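You operate a simulated robot arm through the tools that you are given. There is no shell and no other tool.

Carry out the task below with a simulated robot arm. There is one attempt and no reset: what you move stays moved.

JOB
Set the pegs as the rail card says and comb the brook tray between them.
Fine: yellow peg in the card's START stop, orange peg in its STOP stop; double comb drawn once from yellow to orange, back on its rest; rinse the size off your grip in the teal cup. Set down upright: double comb.

The check looks at the end state, three seconds after you hand in, the way a careful person would. Anything else that was tipped, shoved, dropped, spilled or broken makes it a failure.

ROBOT AND FRAMES
A 7-joint arm with a two-finger gripper, fixed in place. Base frame: the origin is at the foot of the arm, x ahead of it, y to its left, z up; the work surface is at about z = 0.787. Units: m, degrees, N and s.
With the tool pointing down near the work surface it reaches from about 0.38 to 0.78 m from the base axis. Its first joint turns from -143.0 to 143.0 degrees. Payload 2.45 kg.
Tool frame: the origin (TCP) lies between the finger pads and is the grasp point; the fingertips stand 0.026 m ahead of it; z points along the fingers, y is the line along which they close. The gripper opens to 0.096 m. The gripper's body begins 0.069 m behind the TCP.
Orientation is that of the tool frame in the base frame, as [roll, pitch, yaw] about the fixed x, y, z axes, in that order (R = Rz(yaw) Ry(pitch) Rx(roll)). With the fingers straight down and closing along the base's y, the tool's x points along the base's -x, its y along +y and its z along -z.

CONTROLS
- The arm moves only by the tool drive_tool. Its argument "commands" is one flat list of numbers, 7 for each row, row after row: the turn, a rotation vector about the tool's x, y, z in units of 120 degrees (1.0 is 120 degrees), then the shift along the tool's x, y, z in units of 300 mm (1.0 is 300 mm), then the closure, from 0 (fully open) to 1 (shut). In form: [ax, ay, az, dx, dy, dz, grip, ax, ay, az, dx, dy, dz, grip, ...]. A call has 1 to 20 rows; each row is the pose to reach, as a shift and turn from the pose commanded when the call began, along the tool's axes at that moment. A call with a number of a shift or a turn outside -1 to 1 is refused whole. A row lasts 0.2 s, in which the tool goes at most 0.05 m and 8.6 degrees; a call with a longer step from one row to the next is refused whole, and so is a gripper value outside its range. A pose out of reach is approached as far as the arm can. The call stops where the force on the tool passes 90 N (or 10 N more than at its start, if that is more) or the arm is blocked; 0.2 s more then pass. The fingers move at their own pace and stop on an object; they squeeze with about 27 N. The grip force told is the motor's: it shows also when the fingers shut on nothing. Time passes only in rows, and 0.2 s behind the last, so rows that repeat a pose let the fingers close. It gives the time, the measured TCP pose, the force on the tool (base axes), the opening and the grip force at its end, in the units of the frame above (readings bear some noise), with the torque about the TCP (base axes, N m) and any sound that the robot's microphone picked up.
- Cameras (640 x 400 px; columns grow to the right, rows downward): "scene" is fixed at [0.0497, 0.5001, 1.3394]; the picture's right is [-0.47, -0.88, 0.00], its down [-0.55, 0.29, -0.78] and it looks along [0.69, -0.37, -0.62] (base axes); focal length 338 px, centre (320, 200). "wrist" rides on the gripper at [0.082, 0.003, -0.098] in the tool frame; the picture's right is [-0.04, 1.00, 0.00], its down [-0.73, -0.03, -0.68] and it looks along [-0.68, -0.03, 0.73] (tool axes); focal length 256 px, centre (320, 200). There is no depth. A picture from a camera that has moved, and an enlarged one, comes with that camera's place and axes in the base frame and with its lens.
- grab_frame(camera): a new picture of that camera. No time passes.
- slide_trunk(by): slides the trunk up (or, below 0, down) by that many m; the arm rides with it, the base frame stays. It gives what a move gives, with no picture.
- zoom(camera, box): a new picture of the part [left, top, right, bottom] of that camera's present view, enlarged. No time passes.
- finish_job(): hands the job in; it is judged then, once.

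Nothing tells you positions but the pictures and the camera data. Unless the task says otherwise, let go and move clear before handing in.

The tools are called as a command line: name --argument value ..., lists and objects as JSON in quotes. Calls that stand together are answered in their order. drive_tool: Moves the arm, as the interface text tells. Its arguments: {"type":"object","properties":{"commands":{"type":"array","items":{"type":"number"}}},"required":["commands"]} The other tools are called the same way: slide_trunk (by) slides the trunk up or down; grab_frame (camera) takes a picture; zoom (camera, box) takes an enlarged picture of a part of a camera's view; finish_job () hands the job in.

At the start:

```text
clock: 0.0
tool_pos: [0.5584, 0.1209, 1.0865]
tcp_rot: [-179.9, 0.0, 180.0]
wrist_force: [0.6, 0.3, 0.6]
moment: [0.0, 0.0, -0.05]
finger_gap: 0.0959
gripper_force: 0.0
trunk travel left (down, up): [-0.575, 0.065]
```

scene: 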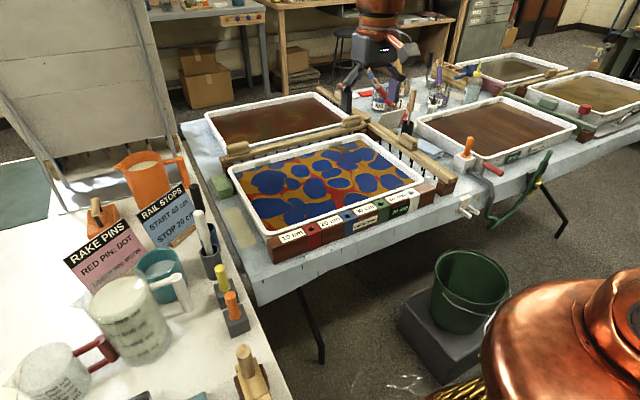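
wrist: 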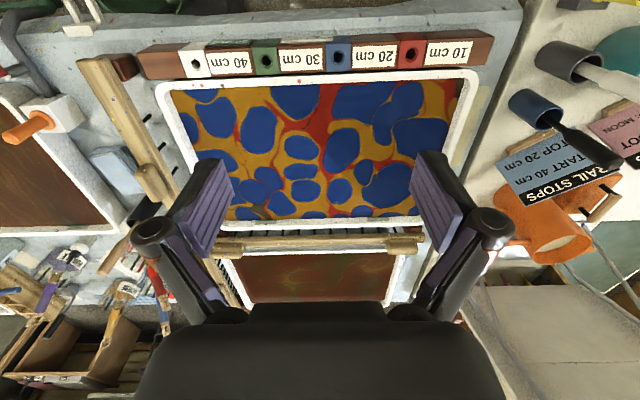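

I see a marbling tray with a rail of stops nearest the arm, cards at the left, and yellow and orange pegs in a stand. I will take enlarged pictures to read the cards and labels.

zoom --camera "scene" --box '[50, 150, 290, 400]'

zoom --camera "scene" --box '[200, 100, 480, 270]'

zoom --camera "scene" --box '[330, 40, 640, 230]'

zoom --camera "wrist" --box '[440, 0, 640, 260]'

zoom --camera "wrist" --box '[0, 0, 260, 340]'

zoom --camera "wrist" --box '[130, 20, 490, 260]'

```text
1.60 times, centred on (170, 275) of scene
camera zoom: at [0.0497, 0.5001, 1.3394], right [-0.47, -0.88, 0.0], down [-0.55, 0.29, -0.78], along [0.69, -0.37, -0.62], focal length 542 px, centre (560, 80)
```

zoom: 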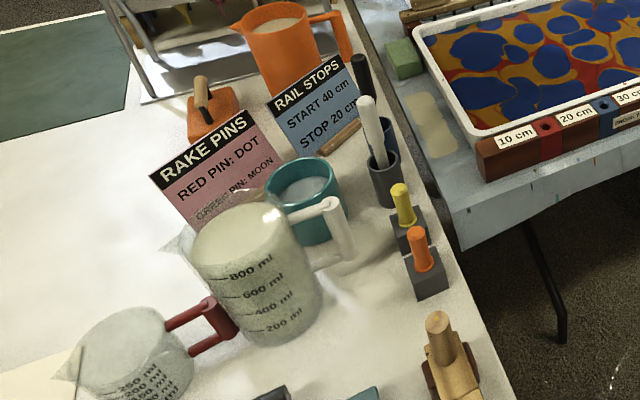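

```text
2.29 times, centred on (340, 185) of scene
camera zoom: at [0.0497, 0.5001, 1.3394], right [-0.47, -0.88, 0.0], down [-0.55, 0.29, -0.78], along [0.69, -0.37, -0.62], focal length 774 px, centre (274, 234)
```

zoom: 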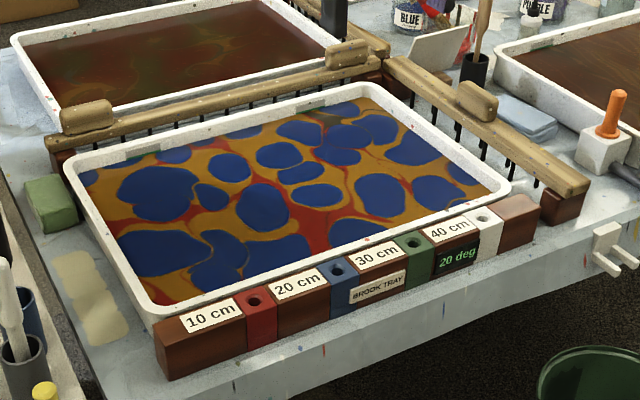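

```text
2.06 times, centred on (485, 135) of scene
camera zoom: at [0.0497, 0.5001, 1.3394], right [-0.47, -0.88, 0.0], down [-0.55, 0.29, -0.78], along [0.69, -0.37, -0.62], focal length 699 px, centre (-21, 334)
```

zoom: 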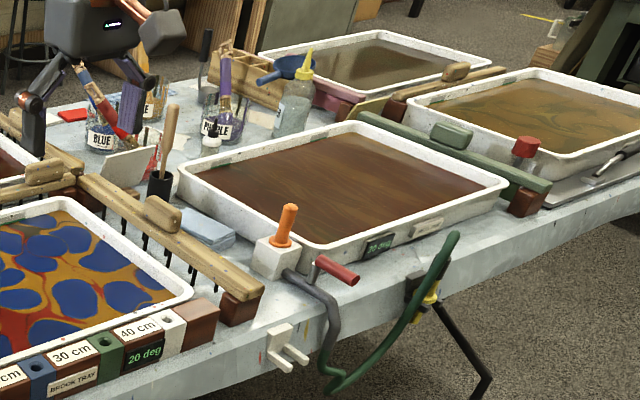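

```text
1.54 times, centred on (540, 130) of wrist
camera zoom: at [0.4756, 0.1242, 1.1842], right [0.04, 1.0, 0.0], down [0.73, -0.03, 0.68], along [0.68, -0.03, -0.73], focal length 394 px, centre (-18, 308)
```

zoom: 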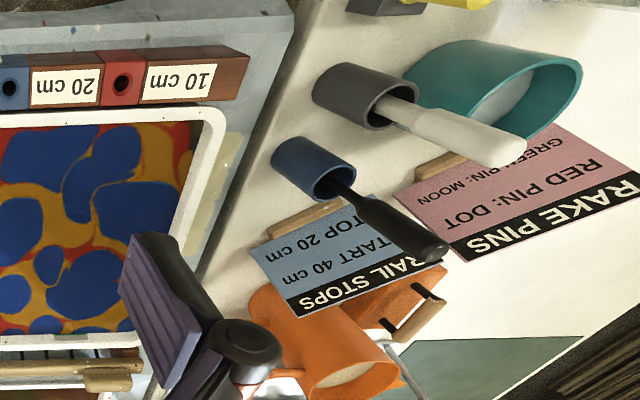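

```text
1.18 times, centred on (130, 170) of wrist
camera zoom: at [0.4756, 0.1242, 1.1842], right [0.04, 1.0, 0.0], down [0.73, -0.03, 0.68], along [0.68, -0.03, -0.73], focal length 301 px, centre (544, 235)
```

zoom: 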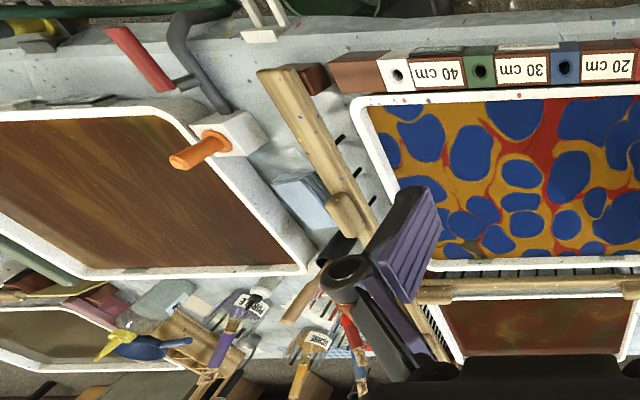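

```text
1.67 times, centred on (310, 140) of wrist
camera zoom: at [0.4756, 0.1242, 1.1842], right [0.04, 1.0, 0.0], down [0.73, -0.03, 0.68], along [0.68, -0.03, -0.73], focal length 427 px, centre (337, 300)
```

zoom: 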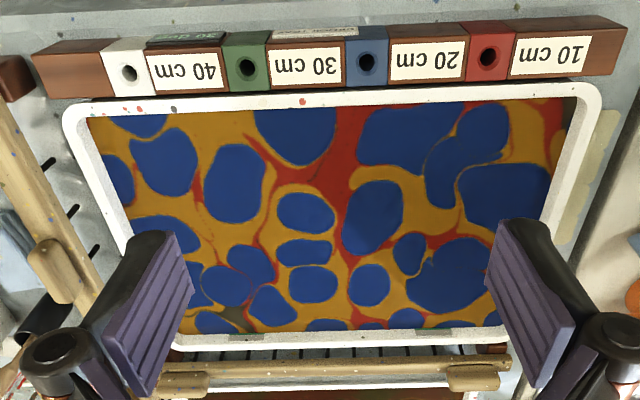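

The white stop looks like 40 cm and blue like 20 cm, with a spacing of about 10 cm. Next I look closer at the combs, the pegs and the far orange item.

zoom --camera "scene" --box '[360, 110, 480, 200]'

zoom --camera "scene" --box '[210, 100, 370, 200]'

zoom --camera "scene" --box '[120, 170, 270, 270]'

zoom --camera "scene" --box '[190, 250, 290, 400]'

zoom --camera "scene" --box '[500, 50, 640, 150]'

zoom --camera "scene" --box '[330, 50, 480, 140]'

zoom --camera "wrist" --box '[60, 40, 220, 260]'

```text
4.44 times, centred on (420, 155) of scene
camera zoom: at [0.0497, 0.5001, 1.3394], right [-0.47, -0.88, 0.0], down [-0.55, 0.29, -0.78], along [0.69, -0.37, -0.62], focal length 1505 px, centre (-124, 400)
```

zoom: 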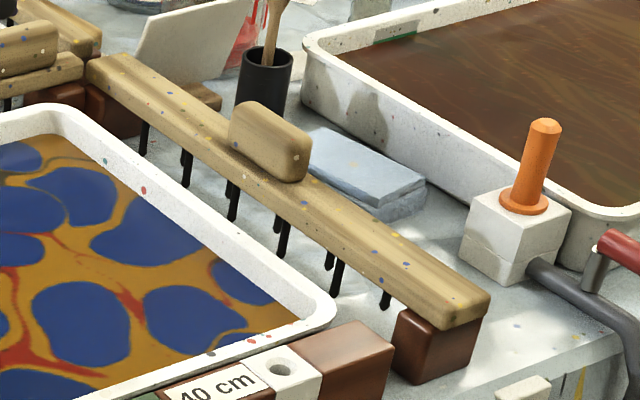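

```text
4.00 times, centred on (290, 150) of scene
camera zoom: at [0.0497, 0.5001, 1.3394], right [-0.47, -0.88, 0.0], down [-0.55, 0.29, -0.78], along [0.69, -0.37, -0.62], focal length 1354 px, centre (440, 400)
```

zoom: 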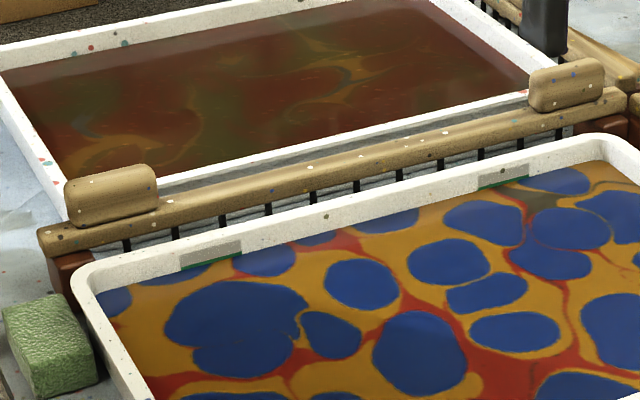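

```text
4.00 times, centred on (195, 220) of scene
camera zoom: at [0.0497, 0.5001, 1.3394], right [-0.47, -0.88, 0.0], down [-0.55, 0.29, -0.78], along [0.69, -0.37, -0.62], focal length 1354 px, centre (820, 120)
```

zoom: 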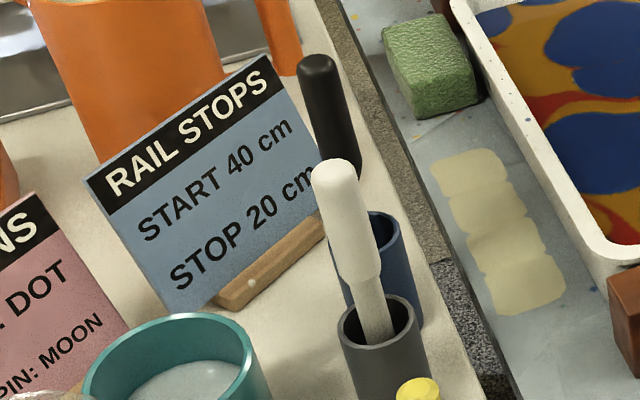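

```text
2.67 times, centred on (240, 325) of scene
camera zoom: at [0.0497, 0.5001, 1.3394], right [-0.47, -0.88, 0.0], down [-0.55, 0.29, -0.78], along [0.69, -0.37, -0.62], focal length 903 px, centre (533, -133)
```

zoom: 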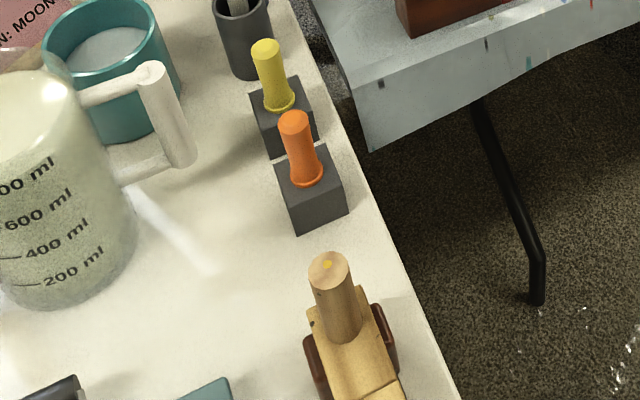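

```text
4.00 times, centred on (570, 100) of scene
camera zoom: at [0.0497, 0.5001, 1.3394], right [-0.47, -0.88, 0.0], down [-0.55, 0.29, -0.78], along [0.69, -0.37, -0.62], focal length 1354 px, centre (-680, 600)
```

zoom: 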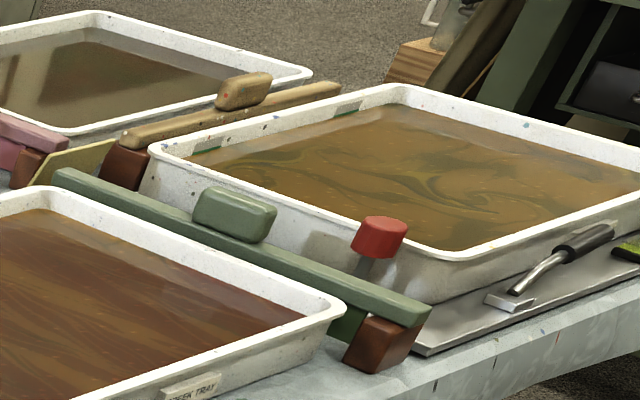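

```text
4.27 times, centred on (405, 95) of scene
camera zoom: at [0.0497, 0.5001, 1.3394], right [-0.47, -0.88, 0.0], down [-0.55, 0.29, -0.78], along [0.69, -0.37, -0.62], focal length 1444 px, centre (-43, 648)
```

zoom: 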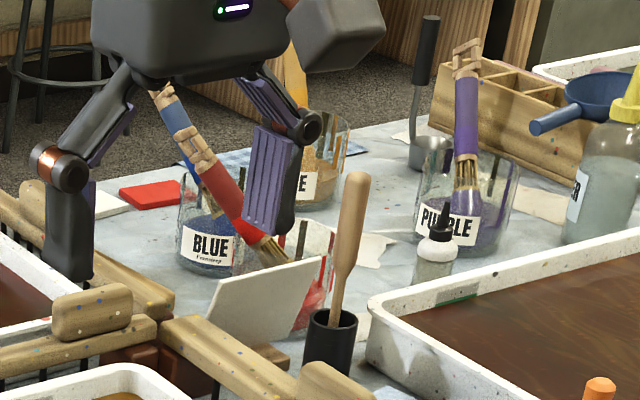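

```text
1.82 times, centred on (140, 150) of wrist
camera zoom: at [0.4756, 0.1242, 1.1842], right [0.04, 1.0, 0.0], down [0.73, -0.03, 0.68], along [0.68, -0.03, -0.73], focal length 465 px, centre (647, 291)
```

zoom: 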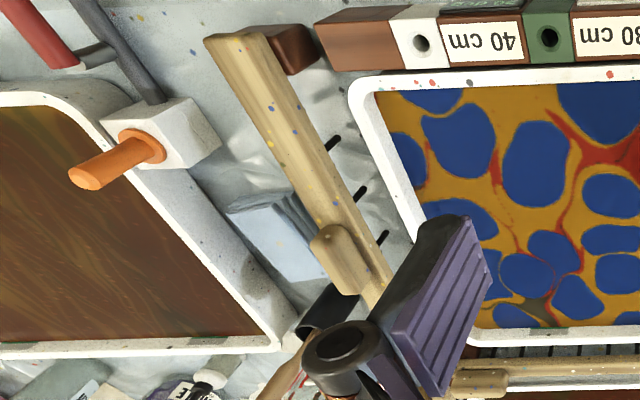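

The double comb is the one to the right of the brook tray, since it has two rows of teeth. Its handle is near (0.74, -0.18). The loose pegs are near (0.47, 0.47) yellow and (0.41, 0.47) orange, so I'll move over there for a second view.

drive_tool --commands '[0, 0, 0, 0.0586, 0.1033, 0.0186, 0, 0, 0, 0, 0.1171, 0.2067, 0.0371, 0, 0, 0, 0, 0.1757, 0.31, 0.0557, 0, 0, 0, 0, 0.2342, 0.4133, 0.0742, 0, 0, 0, 0, 0.2928, 0.5167, 0.0928, 0, 0, 0, 0, 0.3513, 0.62, 0.1113, 0, 0, 0, 0, 0.4099, 0.7233, 0.1299, 0, 0, 0, 0, 0.4684, 0.8267, 0.1484, 0, 0, 0, 0, 0.527, 0.93, 0.167, 0, 0, 0, 0, 0.527, 0.93, 0.167, 0]'

grab_frame --camera "wrist"

grab_frame --camera "scene"

```text
clock: 2.2
tool_pos: [0.4005, 0.3995, 1.0361]
tcp_rot: [-179.9, -0.1, 179.9]
wrist_force: [0.1, 0.4, -0.2]
moment: [0.0, -0.01, 0.0]
finger_gap: 0.0958
gripper_force: 0.0
trunk travel left (down, up): [-0.575, 0.065]
```

```text
taken
camera wrist: at [0.3179, 0.4031, 1.134], right [0.04, 1.0, 0.0], down [0.73, -0.03, 0.68], along [0.68, -0.03, -0.73], focal length 256 px, centre (320, 200)
```

wrist: 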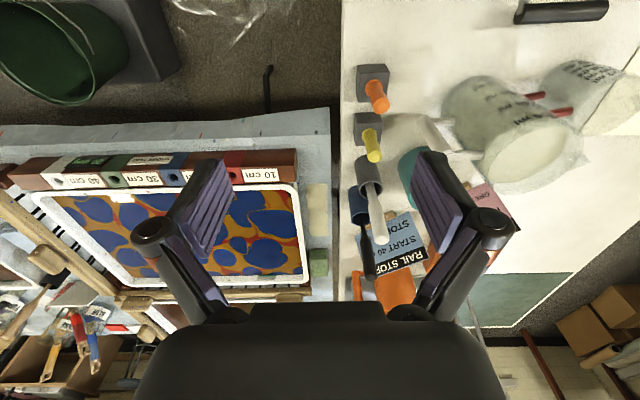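

```text
taken
```

scene: 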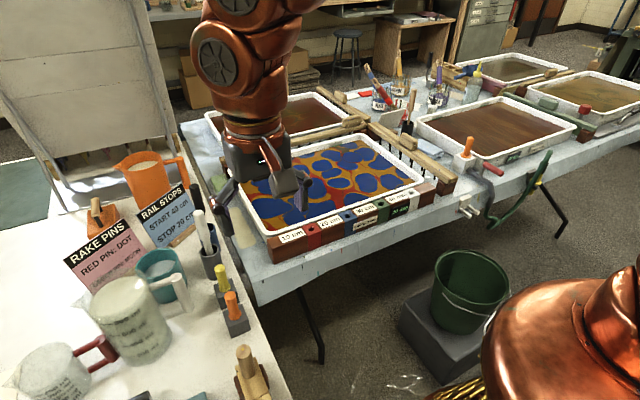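

zoom --camera "wrist" --box '[320, 40, 480, 200]'

zoom --camera "wrist" --box '[330, 140, 530, 300]'

zoom --camera "wrist" --box '[0, 140, 320, 320]'

```text
2.50 times, centred on (400, 120) of wrist
camera zoom: at [0.3179, 0.4031, 1.134], right [0.04, 1.0, 0.0], down [0.73, -0.03, 0.68], along [0.68, -0.03, -0.73], focal length 640 px, centre (120, 400)
```

zoom: 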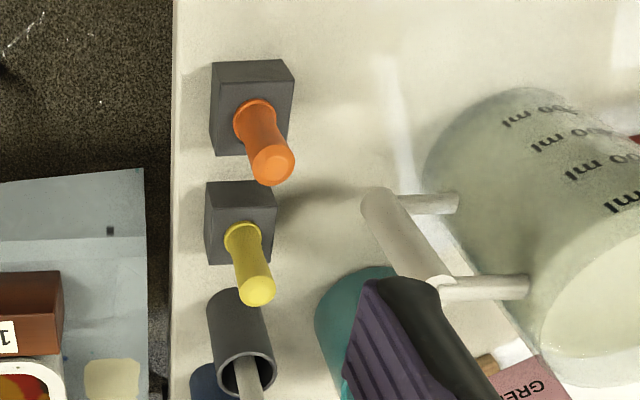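

```text
2.50 times, centred on (430, 220) of wrist
camera zoom: at [0.3179, 0.4031, 1.134], right [0.04, 1.0, 0.0], down [0.73, -0.03, 0.68], along [0.68, -0.03, -0.73], focal length 640 px, centre (45, 150)
```

zoom: 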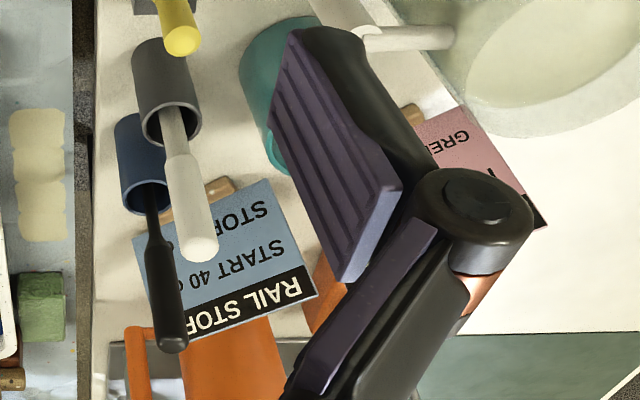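

```text
2.00 times, centred on (160, 230) of wrist
camera zoom: at [0.3179, 0.4031, 1.134], right [0.04, 1.0, 0.0], down [0.73, -0.03, 0.68], along [0.68, -0.03, -0.73], focal length 512 px, centre (640, 140)
```

zoom: 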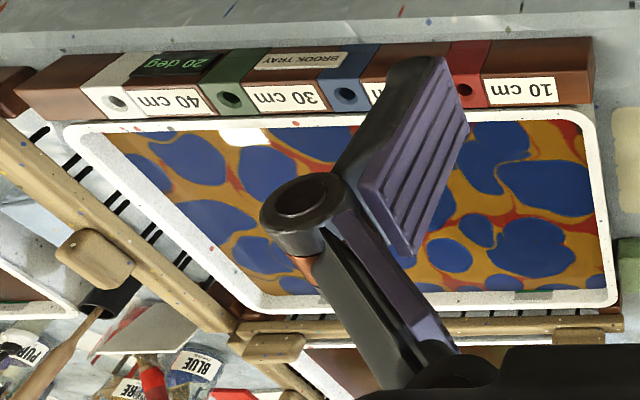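

I see the pegs and cups from above. I'll check the camera calibration against my own fingertips in the scene picture.

zoom --camera "scene" --box '[180, 110, 340, 230]'

zoom --camera "wrist" --box '[340, 50, 420, 100]'

zoom --camera "wrist" --box '[340, 100, 420, 150]'

zoom --camera "scene" --box '[200, 250, 264, 340]'

```text
3.33 times, centred on (260, 170) of scene
camera zoom: at [0.0497, 0.5001, 1.3394], right [-0.47, -0.88, 0.0], down [-0.55, 0.29, -0.78], along [0.69, -0.37, -0.62], focal length 1128 px, centre (520, 300)
```

zoom: 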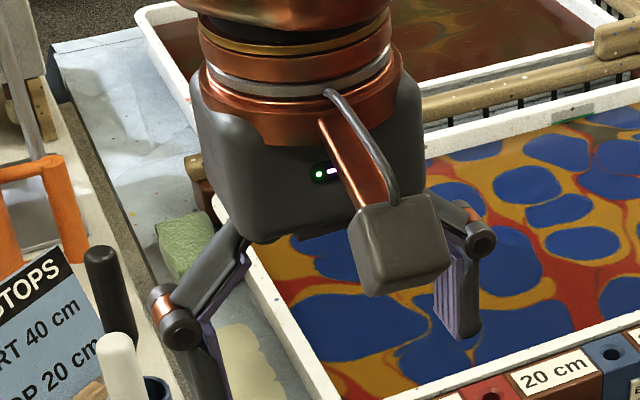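

```text
8.00 times, centred on (380, 75) of wrist
camera zoom: at [0.3179, 0.4031, 1.134], right [0.04, 1.0, 0.0], down [0.73, -0.03, 0.68], along [0.68, -0.03, -0.73], focal length 2048 px, centre (-160, 1200)
```

zoom: 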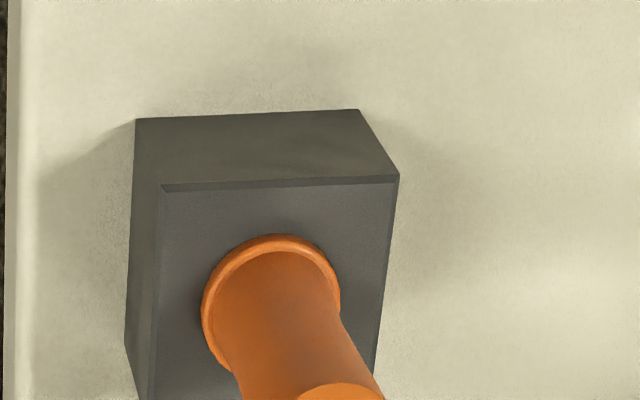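

```text
8.00 times, centred on (380, 125) of wrist
camera zoom: at [0.3179, 0.4031, 1.134], right [0.04, 1.0, 0.0], down [0.73, -0.03, 0.68], along [0.68, -0.03, -0.73], focal length 2048 px, centre (-160, 800)
```

zoom: 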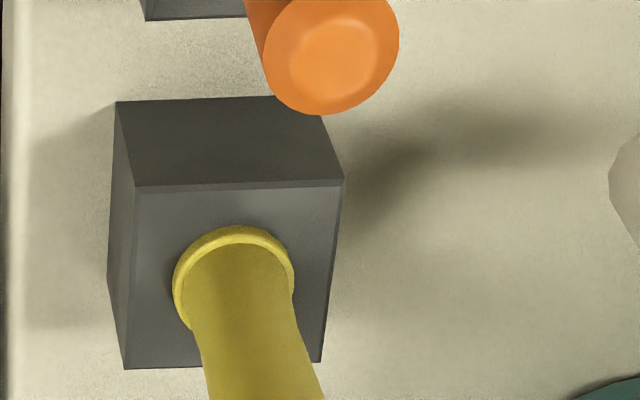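

```text
4.44 times, centred on (232, 295) of scene
camera zoom: at [0.0497, 0.5001, 1.3394], right [-0.47, -0.88, 0.0], down [-0.55, 0.29, -0.78], along [0.69, -0.37, -0.62], focal length 1505 px, centre (711, -222)
```

zoom: 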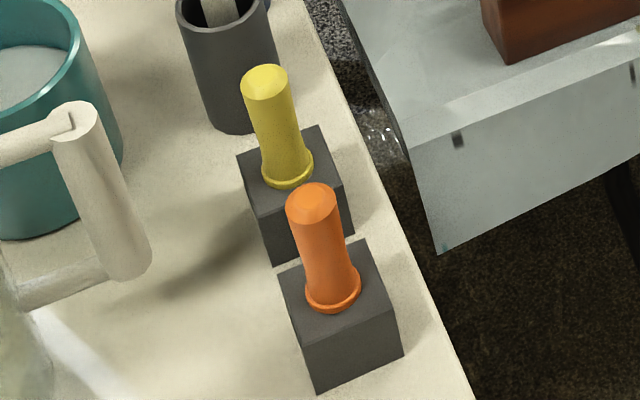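

Calibration agrees well with my fingertips. The pegs' tops are near (0.513, 0.470, 0.836) yellow and (0.445, 0.469, 0.839) orange, and the rail top is at about z = 0.79. I'll hover over the yellow peg with the fingers partly closed.

drive_tool --commands '[0, 0, 0, -0.094, 0.058, 0.03, 0.2, 0, 0, 0, -0.188, 0.117, 0.06, 0.4, 0, 0, 0, -0.283, 0.175, 0.09, 0.45, 0, 0, 0, -0.3767, 0.2333, 0.12, 0.45, 0, 0, 0, -0.3767, 0.2333, 0.12, 0.45]'

grab_frame --camera "wrist"

zoom --camera "wrist" --box '[260, 0, 420, 100]'

zoom --camera "scene" --box '[140, 170, 300, 310]'

```text
clock: 3.4
tool_pos: [0.5127, 0.4699, 0.9998]
tcp_rot: [180.0, 0.0, 179.9]
wrist_force: [0.0, 0.1, -1.2]
moment: [0.01, 0.0, 0.01]
finger_gap: 0.0526
gripper_force: 0.0
trunk travel left (down, up): [-0.575, 0.065]
```

```text
taken
camera wrist: at [0.4304, 0.4737, 1.0973], right [0.04, 1.0, 0.0], down [0.73, -0.03, 0.68], along [0.68, -0.03, -0.73], focal length 256 px, centre (320, 200)
```

wrist: 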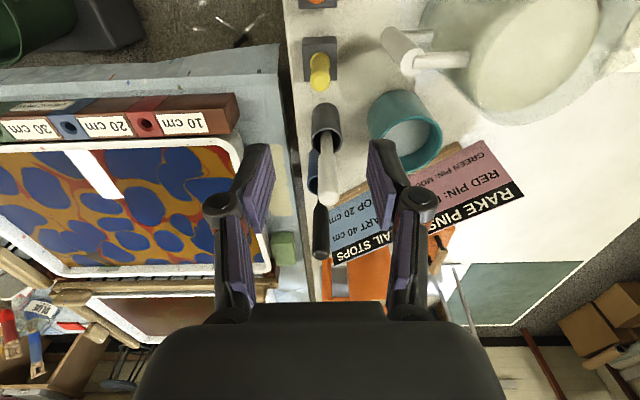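

```text
4.00 times, centred on (340, 50) of wrist
camera zoom: at [0.4304, 0.4737, 1.0973], right [0.04, 1.0, 0.0], down [0.73, -0.03, 0.68], along [0.68, -0.03, -0.73], focal length 1024 px, centre (240, 800)
```

zoom: 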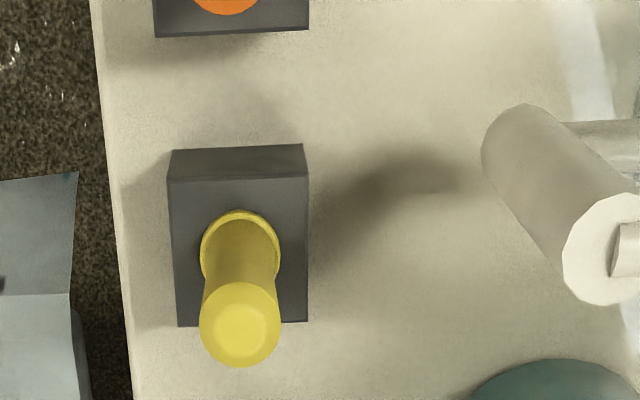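

```text
2.86 times, centred on (220, 240) of scene
camera zoom: at [0.0497, 0.5001, 1.3394], right [-0.47, -0.88, 0.0], down [-0.55, 0.29, -0.78], along [0.69, -0.37, -0.62], focal length 967 px, centre (606, 86)
```

zoom: 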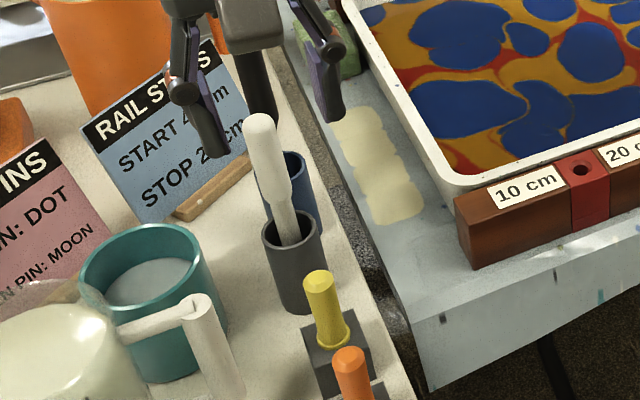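

The yellow peg's top is at about (0.516, 0.470, 0.832), with its flange at about 0.773. I'll descend part of the way and check.

drive_tool --commands '[0, 0, 0, -0.011, 0, 0.11, 0.45, 0, 0, 0, -0.011, 0, 0.22, 0.45, 0, 0, 0, -0.011, 0, 0.33, 0.45, 0, 0, 0, -0.011, 0, 0.433, 0.45, 0, 0, 0, -0.011, 0, 0.433, 0.45]'

grab_frame --camera "wrist"

zoom --camera "scene" --box '[140, 170, 300, 310]'

```text
clock: 4.6
tool_pos: [0.5176, 0.4714, 0.8686]
tcp_rot: [-180.0, 0.0, 179.9]
wrist_force: [0.2, -0.4, -0.6]
moment: [-0.01, -0.02, 0.0]
finger_gap: 0.053
gripper_force: 0.1
trunk travel left (down, up): [-0.575, 0.065]
```

```text
taken
camera wrist: at [0.4341, 0.4746, 0.9661], right [0.04, 1.0, 0.0], down [0.73, -0.03, 0.68], along [0.68, -0.03, -0.73], focal length 256 px, centre (320, 200)
```

wrist: 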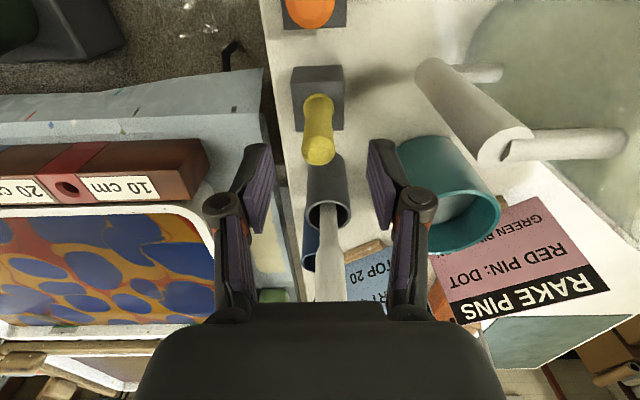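

```text
2.86 times, centred on (220, 240) of scene
camera zoom: at [0.0497, 0.5001, 1.3394], right [-0.47, -0.88, 0.0], down [-0.55, 0.29, -0.78], along [0.69, -0.37, -0.62], focal length 967 px, centre (606, 86)
```

zoom: 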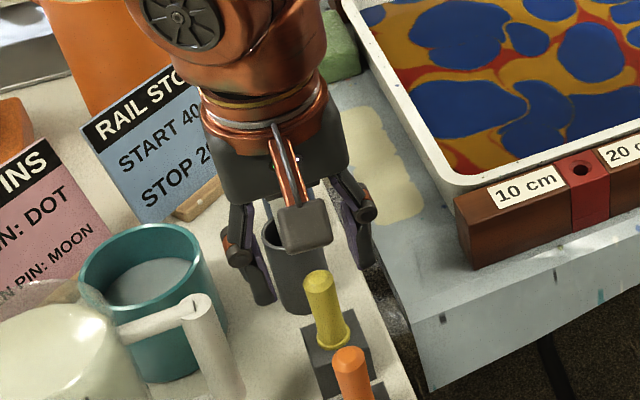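

The peg sits squarely between the fingers and the brush handle is clear. I'll lower to z = 0.812 and close on the yellow peg.

drive_tool --commands '[0, 0, 0, 0, 0, 0.06, 0.45, 0, 0, 0, 0, 0, 0.12, 0.45, 0, 0, 0, 0, 0, 0.18, 0.45, 0, 0, 0, 0, 0, 0.189, 0.45, 0, 0, 0, 0, 0, 0.189, 1, 0, 0, 0, 0, 0, 0.189, 1, 0, 0, 0, 0, 0, 0.189, 1, 0, 0, 0, 0, 0, 0.189, 1]'

grab_frame --camera "wrist"

zoom --camera "scene" --box '[140, 170, 300, 310]'

```text
clock: 6.4
tool_pos: [0.5151, 0.4709, 0.8135]
tcp_rot: [180.0, -0.1, 180.0]
wrist_force: [0.0, -0.1, 1.0]
moment: [0.01, -0.04, -0.04]
finger_gap: 0.0185
gripper_force: 27.2
trunk travel left (down, up): [-0.575, 0.065]
```

```text
taken
camera wrist: at [0.4328, 0.474, 0.9115], right [0.04, 1.0, 0.0], down [0.73, -0.03, 0.68], along [0.68, -0.03, -0.73], focal length 256 px, centre (320, 200)
```

wrist: 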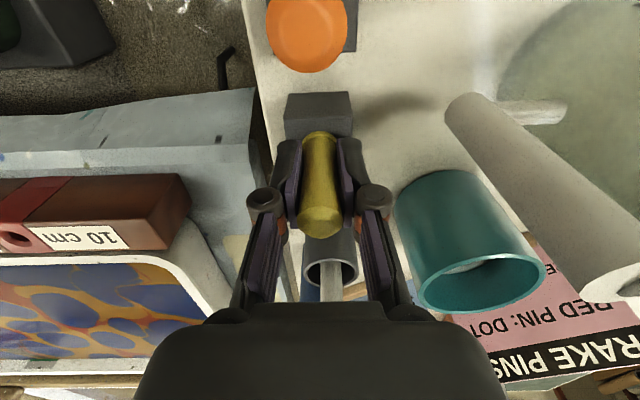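

```text
2.86 times, centred on (220, 240) of scene
camera zoom: at [0.0497, 0.5001, 1.3394], right [-0.47, -0.88, 0.0], down [-0.55, 0.29, -0.78], along [0.69, -0.37, -0.62], focal length 967 px, centre (606, 86)
```

zoom: 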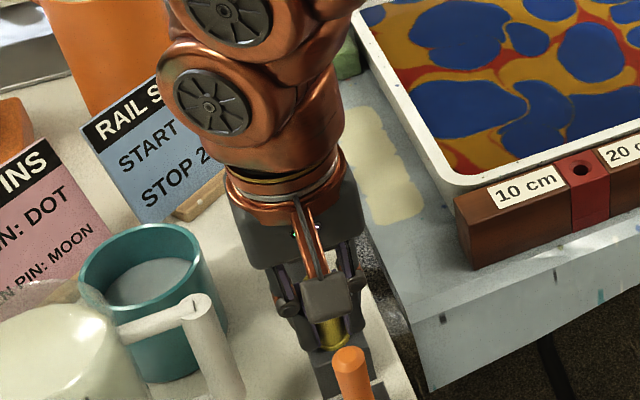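

The peg is gripped, with a gap of 18.5 mm at 27 N. I'll lift it straight up.

drive_tool --commands '[0, 0, 0, 0, 0, -0.03, 1, 0, 0, 0, 0, 0, -0.08, 1, 0, 0, 0, 0, 0, -0.18, 1, 0, 0, 0, 0, 0, -0.3, 1, 0, 0, 0, 0, 0, -0.42, 1, 0, 0, 0, 0, 0, -0.54, 1, 0, 0, 0, 0, 0, -0.6, 1, 0, 0, 0, 0, 0, -0.6, 1]'

grab_frame --camera "wrist"

grab_frame --camera "scene"

```text
clock: 8.2
tool_pos: [0.515, 0.4685, 0.9932]
tcp_rot: [180.0, 0.0, -179.9]
wrist_force: [-0.3, 0.5, -0.7]
moment: [0.0, 0.02, -0.03]
finger_gap: 0.0182
gripper_force: 26.7
trunk travel left (down, up): [-0.575, 0.065]
```

```text
taken
camera wrist: at [0.433, 0.4727, 1.0914], right [0.04, 1.0, 0.0], down [0.73, -0.03, 0.68], along [0.68, -0.03, -0.73], focal length 256 px, centre (320, 200)
```

wrist: 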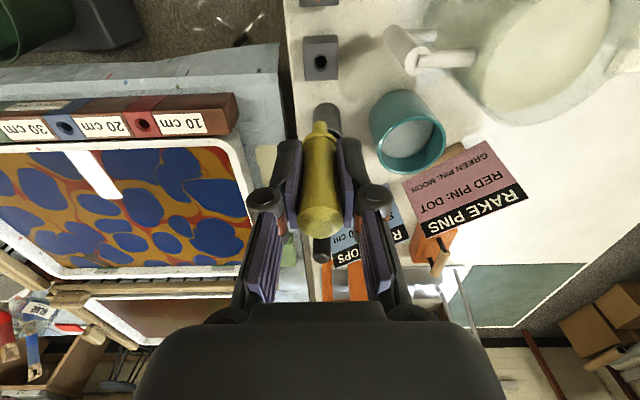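

```text
taken
```

scene: 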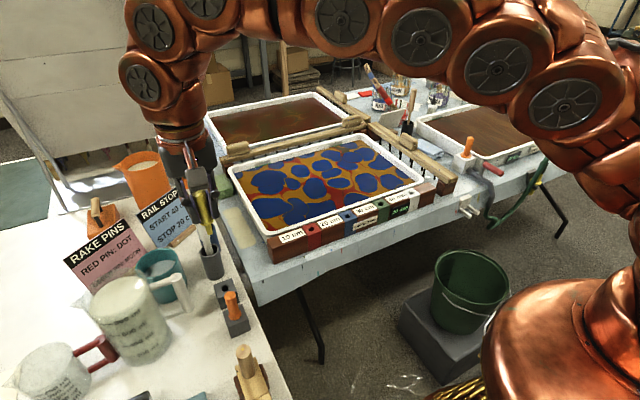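

zoom --camera "wrist" --box '[280, 100, 360, 160]'

zoom --camera "scene" --box '[150, 130, 270, 290]'

```text
6.67 times, centred on (320, 130) of wrist
camera zoom: at [0.433, 0.4727, 1.0914], right [0.04, 1.0, 0.0], down [0.73, -0.03, 0.68], along [0.68, -0.03, -0.73], focal length 1707 px, centre (320, 667)
```

zoom: 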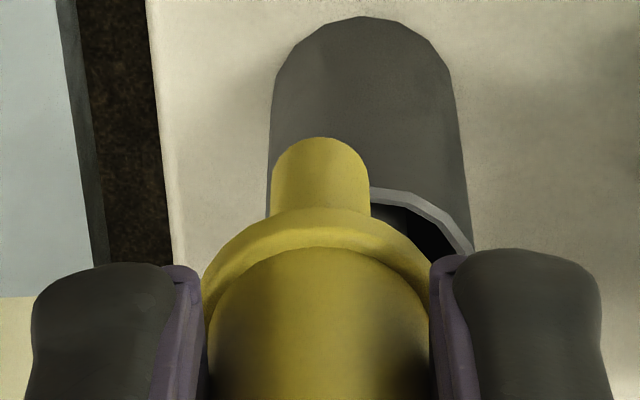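

```text
2.50 times, centred on (210, 210) of scene
camera zoom: at [0.0497, 0.5001, 1.3394], right [-0.47, -0.88, 0.0], down [-0.55, 0.29, -0.78], along [0.69, -0.37, -0.62], focal length 846 px, centre (595, 175)
```

zoom: 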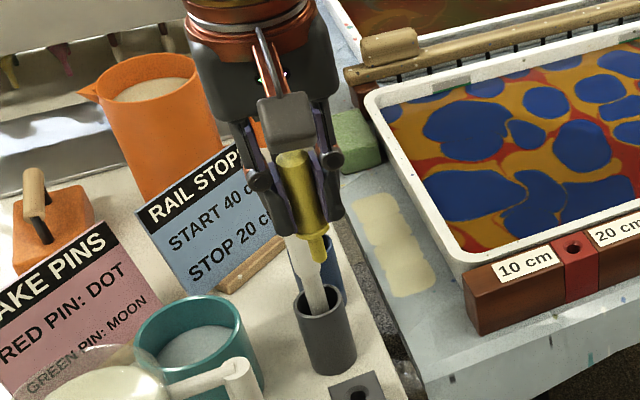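

The peg's pin shows as about 10 mm in diameter and 2 cm long, and it came out cleanly. I'll carry it over to the white (40 cm) stop.

drive_tool --commands '[0, 0, 0, -0.014, -0.129, 0, 1, 0, 0, 0, -0.029, -0.257, 0, 1, 0, 0, 0, -0.043, -0.386, 0, 1, 0, 0, 0, -0.057, -0.514, 0, 1, 0, 0, 0, -0.071, -0.643, 0, 1, 0, 0, 0, -0.086, -0.771, 0, 1, 0, 0, 0, -0.1, -0.9, 0, 1]'

drive_tool --commands '[0, 0, 0, -0.014, -0.122, 0.02, 1, 0, 0, 0, -0.027, -0.244, 0.04, 1, 0, 0, 0, -0.041, -0.366, 0.06, 1, 0, 0, 0, -0.054, -0.487, 0.08, 1, 0, 0, 0, -0.068, -0.609, 0.1, 1, 0, 0, 0, -0.081, -0.731, 0.12, 1, 0, 0, 0, -0.095, -0.853, 0.146, 1, 0, 0, 0, -0.095, -0.853, 0.146, 1]'

grab_frame --camera "wrist"

zoom --camera "wrist" --box '[260, 50, 380, 140]'

zoom --camera "scene" --box '[340, 100, 480, 230]'

```text
clock: 9.8
tool_pos: [0.5477, 0.1988, 0.9928]
tcp_rot: [179.9, -0.1, -180.0]
wrist_force: [0.4, 0.0, -0.2]
moment: [-0.05, -0.03, 0.02]
finger_gap: 0.0185
gripper_force: 27.1
trunk travel left (down, up): [-0.575, 0.065]
```

```text
clock: 11.6
tool_pos: [0.5752, -0.0587, 0.9505]
tcp_rot: [180.0, 0.0, 179.9]
wrist_force: [-0.4, -0.7, -0.3]
moment: [0.0, -0.01, 0.0]
finger_gap: 0.0182
gripper_force: 26.6
trunk travel left (down, up): [-0.575, 0.065]
```

```text
taken
camera wrist: at [0.4924, -0.0556, 1.0482], right [0.04, 1.0, 0.0], down [0.73, -0.03, 0.68], along [0.68, -0.03, -0.73], focal length 256 px, centre (320, 200)
```

wrist: 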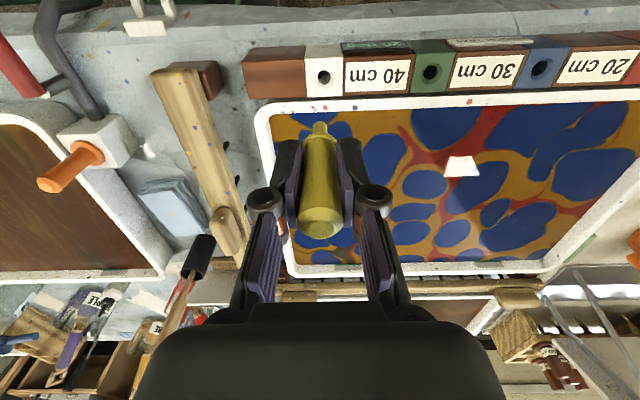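

```text
4.44 times, centred on (320, 95) of wrist
camera zoom: at [0.4924, -0.0556, 1.0482], right [0.04, 1.0, 0.0], down [0.73, -0.03, 0.68], along [0.68, -0.03, -0.73], focal length 1138 px, centre (320, 667)
```

zoom: 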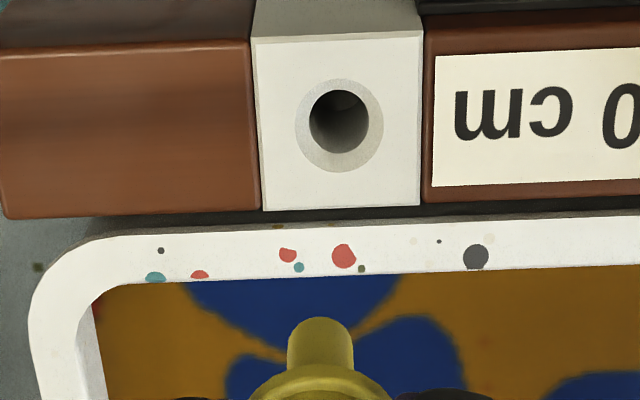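

```text
3.08 times, centred on (410, 165) of scene
camera zoom: at [0.0497, 0.5001, 1.3394], right [-0.47, -0.88, 0.0], down [-0.55, 0.29, -0.78], along [0.69, -0.37, -0.62], focal length 1042 px, centre (43, 308)
```

zoom: 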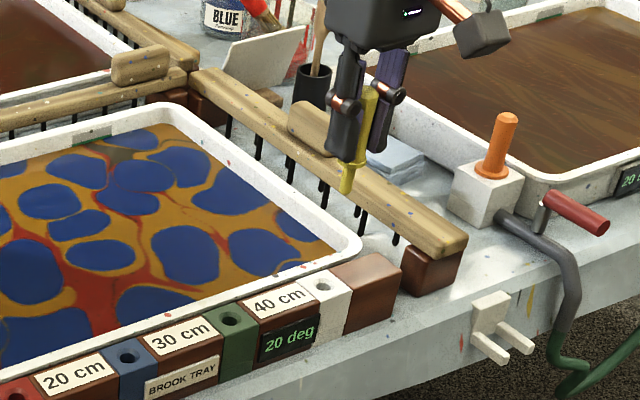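

The white stop's hole has a chamfer and sits about 4 mm to +y of the peg axis. I'll correct for that and lower to about 4 cm above the hole.

drive_tool --commands '[0, 0, 0, 0.001, 0.0133, 0.05, 1, 0, 0, 0, 0.001, 0.0133, 0.12, 1, 0, 0, 0, 0.001, 0.0133, 0.18, 1, 0, 0, 0, 0.001, 0.0133, 0.2, 1, 0, 0, 0, 0.001, 0.0133, 0.2, 1]'

zoom --camera "wrist" --box '[260, 60, 380, 150]'

zoom --camera "scene" --box '[340, 130, 460, 230]'

```text
clock: 12.8
tool_pos: [0.5729, -0.0529, 0.8896]
tcp_rot: [-180.0, 0.0, 179.9]
wrist_force: [0.0, 0.3, -0.9]
moment: [0.03, 0.01, 0.01]
finger_gap: 0.0183
gripper_force: 26.9
trunk travel left (down, up): [-0.575, 0.065]
```

```text
4.44 times, centred on (320, 105) of wrist
camera zoom: at [0.4909, -0.0497, 0.9871], right [0.04, 1.0, 0.0], down [0.73, -0.03, 0.68], along [0.68, -0.03, -0.73], focal length 1138 px, centre (320, 622)
```

zoom: 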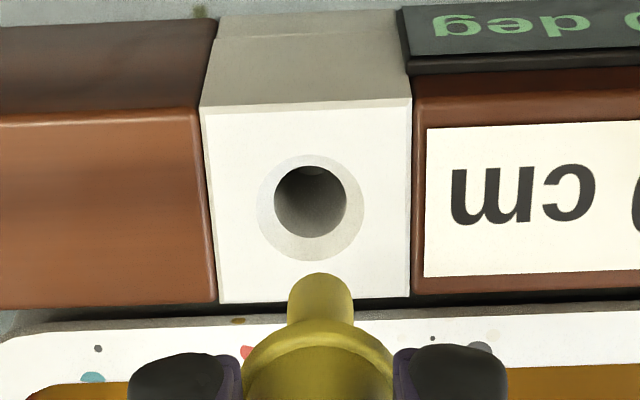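

```text
4.00 times, centred on (400, 180) of scene
camera zoom: at [0.0497, 0.5001, 1.3394], right [-0.47, -0.88, 0.0], down [-0.55, 0.29, -0.78], along [0.69, -0.37, -0.62], focal length 1354 px, centre (0, 280)
```

zoom: 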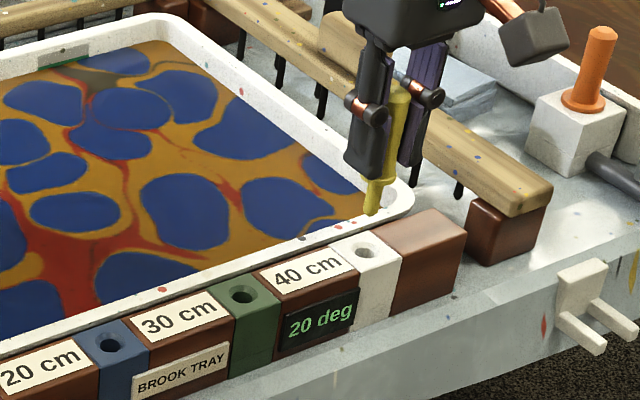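

I overshot by about 2 mm in y. I'll correct it and lower 2 cm more so the pin tip can be compared directly with the hole.

drive_tool --commands '[0, 0, 0, 0, -0.006, 0.035, 1, 0, 0, 0, 0, -0.006, 0.067, 1, 0, 0, 0, 0, -0.006, 0.067, 1]'

zoom --camera "wrist" --box '[260, 60, 380, 150]'

zoom --camera "scene" --box '[380, 150, 440, 210]'

```text
clock: 13.6
tool_pos: [0.5725, -0.0549, 0.8691]
tcp_rot: [-179.9, 0.1, -180.0]
wrist_force: [0.2, -1.1, -0.2]
moment: [0.02, 0.0, 0.02]
finger_gap: 0.0182
gripper_force: 27.0
trunk travel left (down, up): [-0.575, 0.065]
```

```text
4.44 times, centred on (320, 105) of wrist
camera zoom: at [0.4909, -0.0513, 0.9677], right [0.04, 1.0, 0.0], down [0.73, -0.03, 0.68], along [0.68, -0.03, -0.73], focal length 1138 px, centre (320, 622)
```

zoom: 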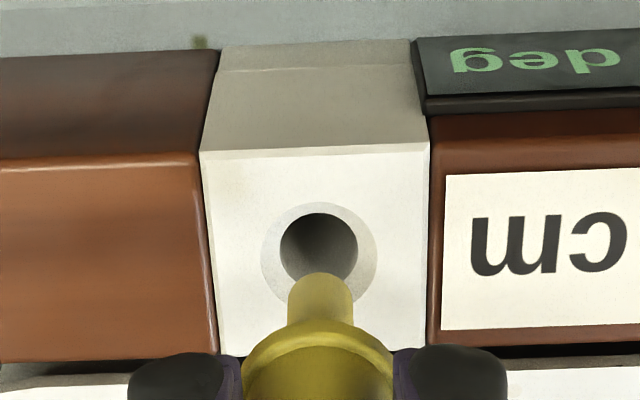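

```text
6.67 times, centred on (410, 180) of scene
camera zoom: at [0.0497, 0.5001, 1.3394], right [-0.47, -0.88, 0.0], down [-0.55, 0.29, -0.78], along [0.69, -0.37, -0.62], focal length 2257 px, centre (-280, 333)
```

zoom: 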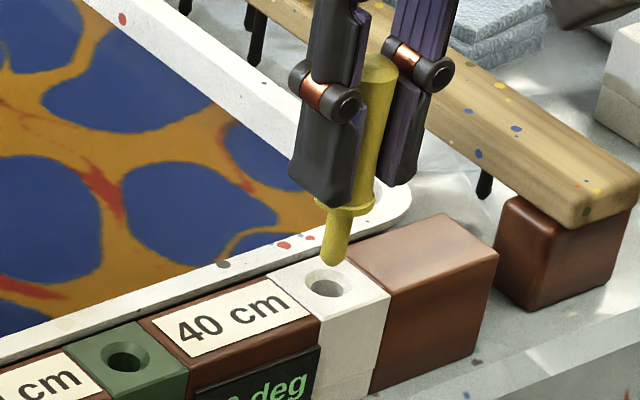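

The pin is laterally centred on the hole and about 1 cm above it. I'll lower slowly into the stop and watch the force.

drive_tool --commands '[0, 0, 0, 0, 0, 0.02, 1, 0, 0, 0, 0, 0, 0.04, 1, 0, 0, 0, 0, 0, 0.06, 1, 0, 0, 0, 0, 0, 0.07, 1]'

zoom --camera "wrist" --box '[260, 60, 380, 150]'

zoom --camera "scene" --box '[380, 150, 440, 210]'

```text
clock: 14.6
tool_pos: [0.5739, -0.0547, 0.8485]
tcp_rot: [-180.0, 0.0, 180.0]
wrist_force: [-0.6, -0.4, 0.0]
moment: [0.0, 0.05, 0.0]
finger_gap: 0.0186
gripper_force: 27.2
trunk travel left (down, up): [-0.575, 0.065]
```

```text
4.44 times, centred on (320, 105) of wrist
camera zoom: at [0.4912, -0.0514, 0.9463], right [0.04, 1.0, 0.0], down [0.73, -0.03, 0.68], along [0.68, -0.03, -0.73], focal length 1138 px, centre (320, 622)
```

zoom: 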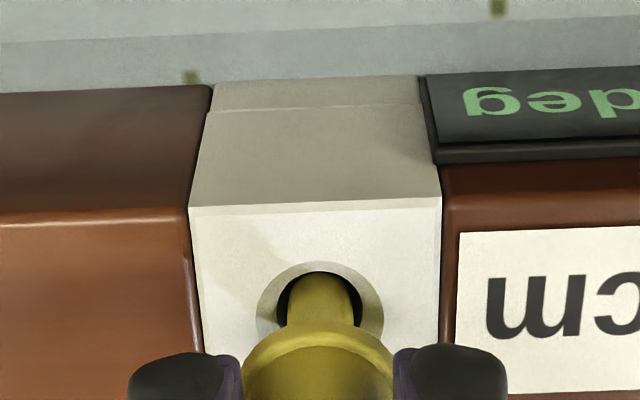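

```text
6.67 times, centred on (410, 180) of scene
camera zoom: at [0.0497, 0.5001, 1.3394], right [-0.47, -0.88, 0.0], down [-0.55, 0.29, -0.78], along [0.69, -0.37, -0.62], focal length 2257 px, centre (-280, 333)
```

zoom: 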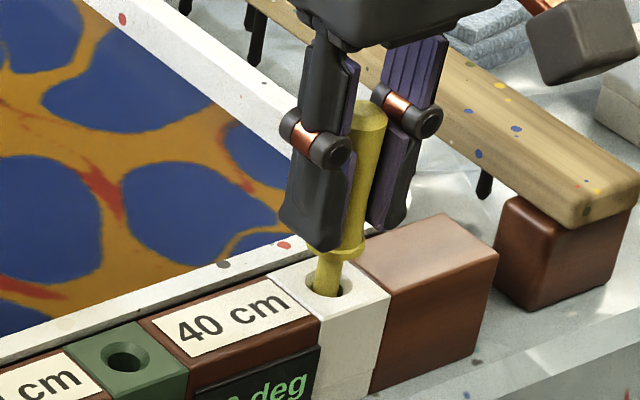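

The pin is in the hole with no side force. I'll keep lowering until the flange seats.

drive_tool --commands '[0, 0, 0, 0, 0, 0.013, 1, 0, 0, 0, 0, 0, 0.026, 1, 0, 0, 0, 0, 0, 0.035, 1, 0, 0, 0, 0, 0, 0.035, 1]'

zoom --camera "scene" --box '[380, 150, 440, 210]'

```text
clock: 15.6
tool_pos: [0.5732, -0.0565, 0.8391]
tcp_rot: [-179.9, 0.0, 180.0]
wrist_force: [-0.2, 0.2, -0.8]
moment: [-0.01, 0.01, 0.01]
finger_gap: 0.0187
gripper_force: 27.1
trunk travel left (down, up): [-0.575, 0.065]
```

```text
6.67 times, centred on (410, 180) of scene
camera zoom: at [0.0497, 0.5001, 1.3394], right [-0.47, -0.88, 0.0], down [-0.55, 0.29, -0.78], along [0.69, -0.37, -0.62], focal length 2257 px, centre (-280, 333)
```

zoom: 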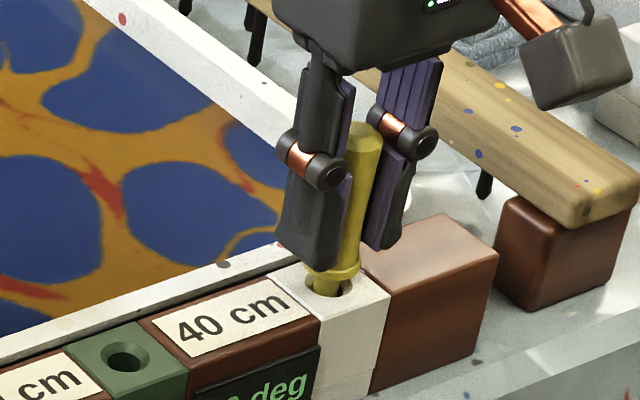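

About 8 mm remain before the flange seats, so I'll keep going in small steps.

drive_tool --commands '[0, 0, 0, 0, 0, 0.01, 1, 0, 0, 0, 0, 0, 0.018, 1, 0, 0, 0, 0, 0, 0.024, 1, 0, 0, 0, 0, 0, 0.024, 1]'

zoom --camera "scene" --box '[380, 150, 440, 210]'

```text
clock: 16.6
tool_pos: [0.573, -0.0547, 0.8305]
tcp_rot: [179.9, 0.0, 179.9]
wrist_force: [-0.8, -0.2, 2.8]
moment: [-0.04, 0.05, -0.04]
finger_gap: 0.0184
gripper_force: 26.9
trunk travel left (down, up): [-0.575, 0.065]
```

```text
6.67 times, centred on (410, 180) of scene
camera zoom: at [0.0497, 0.5001, 1.3394], right [-0.47, -0.88, 0.0], down [-0.55, 0.29, -0.78], along [0.69, -0.37, -0.62], focal length 2257 px, centre (-280, 333)
```

zoom: 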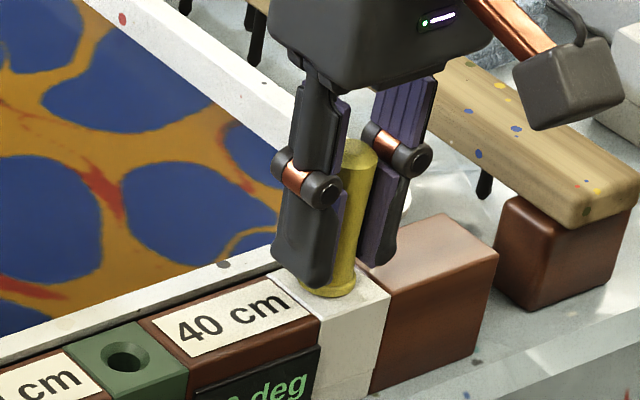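

Contact force is 2.8 N and the flange looks seated. I'll release and lift straight up.

drive_tool --commands '[0, 0, 0, 0, 0, 0.002, 1, 0, 0, 0, 0, 0, 0.002, 0.6, 0, 0, 0, 0, 0, 0.002, 0.5, 0, 0, 0, 0, 0, 0.0, 0.45, 0, 0, 0, 0, 0, -0.05, 0.45, 0, 0, 0, 0, 0, -0.15, 0.45, 0, 0, 0, 0, 0, -0.3, 0.45, 0, 0, 0, 0, 0, -0.4, 0.45, 0, 0, 0, 0, 0, -0.4, 0.45]'

grab_frame --camera "wrist"

zoom --camera "wrist" --box '[240, 40, 400, 160]'

zoom --camera "scene" --box '[370, 140, 450, 210]'

```text
clock: 18.6
tool_pos: [0.573, -0.0558, 0.9527]
tcp_rot: [180.0, 0.0, -180.0]
wrist_force: [-0.5, -0.6, 0.5]
moment: [-0.01, 0.0, -0.02]
finger_gap: 0.0526
gripper_force: 0.0
trunk travel left (down, up): [-0.575, 0.065]
```

```text
taken
camera wrist: at [0.4909, -0.0508, 1.0498], right [0.04, 1.0, 0.0], down [0.73, -0.03, 0.68], along [0.68, -0.03, -0.73], focal length 256 px, centre (320, 200)
```

wrist: 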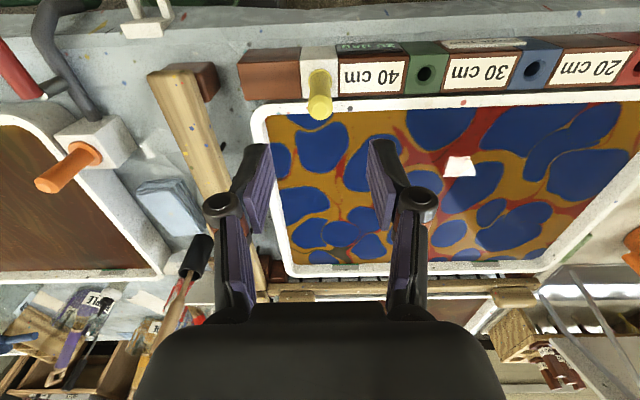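

```text
3.33 times, centred on (320, 100) of wrist
camera zoom: at [0.4909, -0.0508, 1.0498], right [0.04, 1.0, 0.0], down [0.73, -0.03, 0.68], along [0.68, -0.03, -0.73], focal length 853 px, centre (320, 533)
```

zoom: 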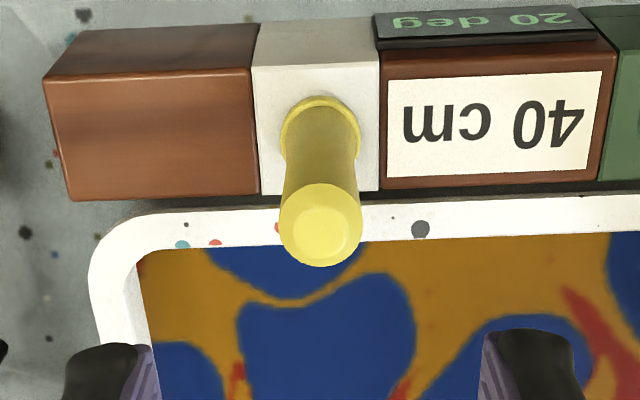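

```text
5.71 times, centred on (410, 175) of scene
camera zoom: at [0.0497, 0.5001, 1.3394], right [-0.47, -0.88, 0.0], down [-0.55, 0.29, -0.78], along [0.69, -0.37, -0.62], focal length 1935 px, centre (-194, 343)
```

zoom: 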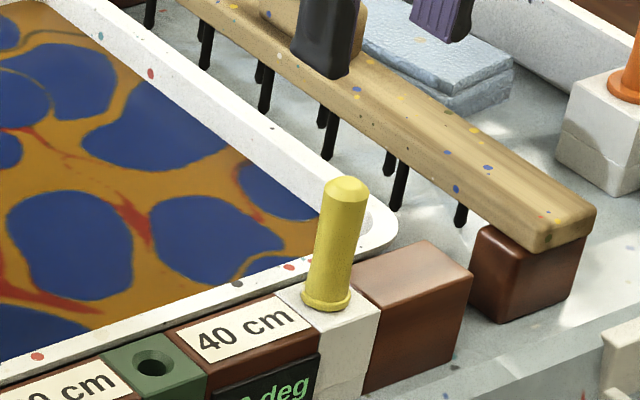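

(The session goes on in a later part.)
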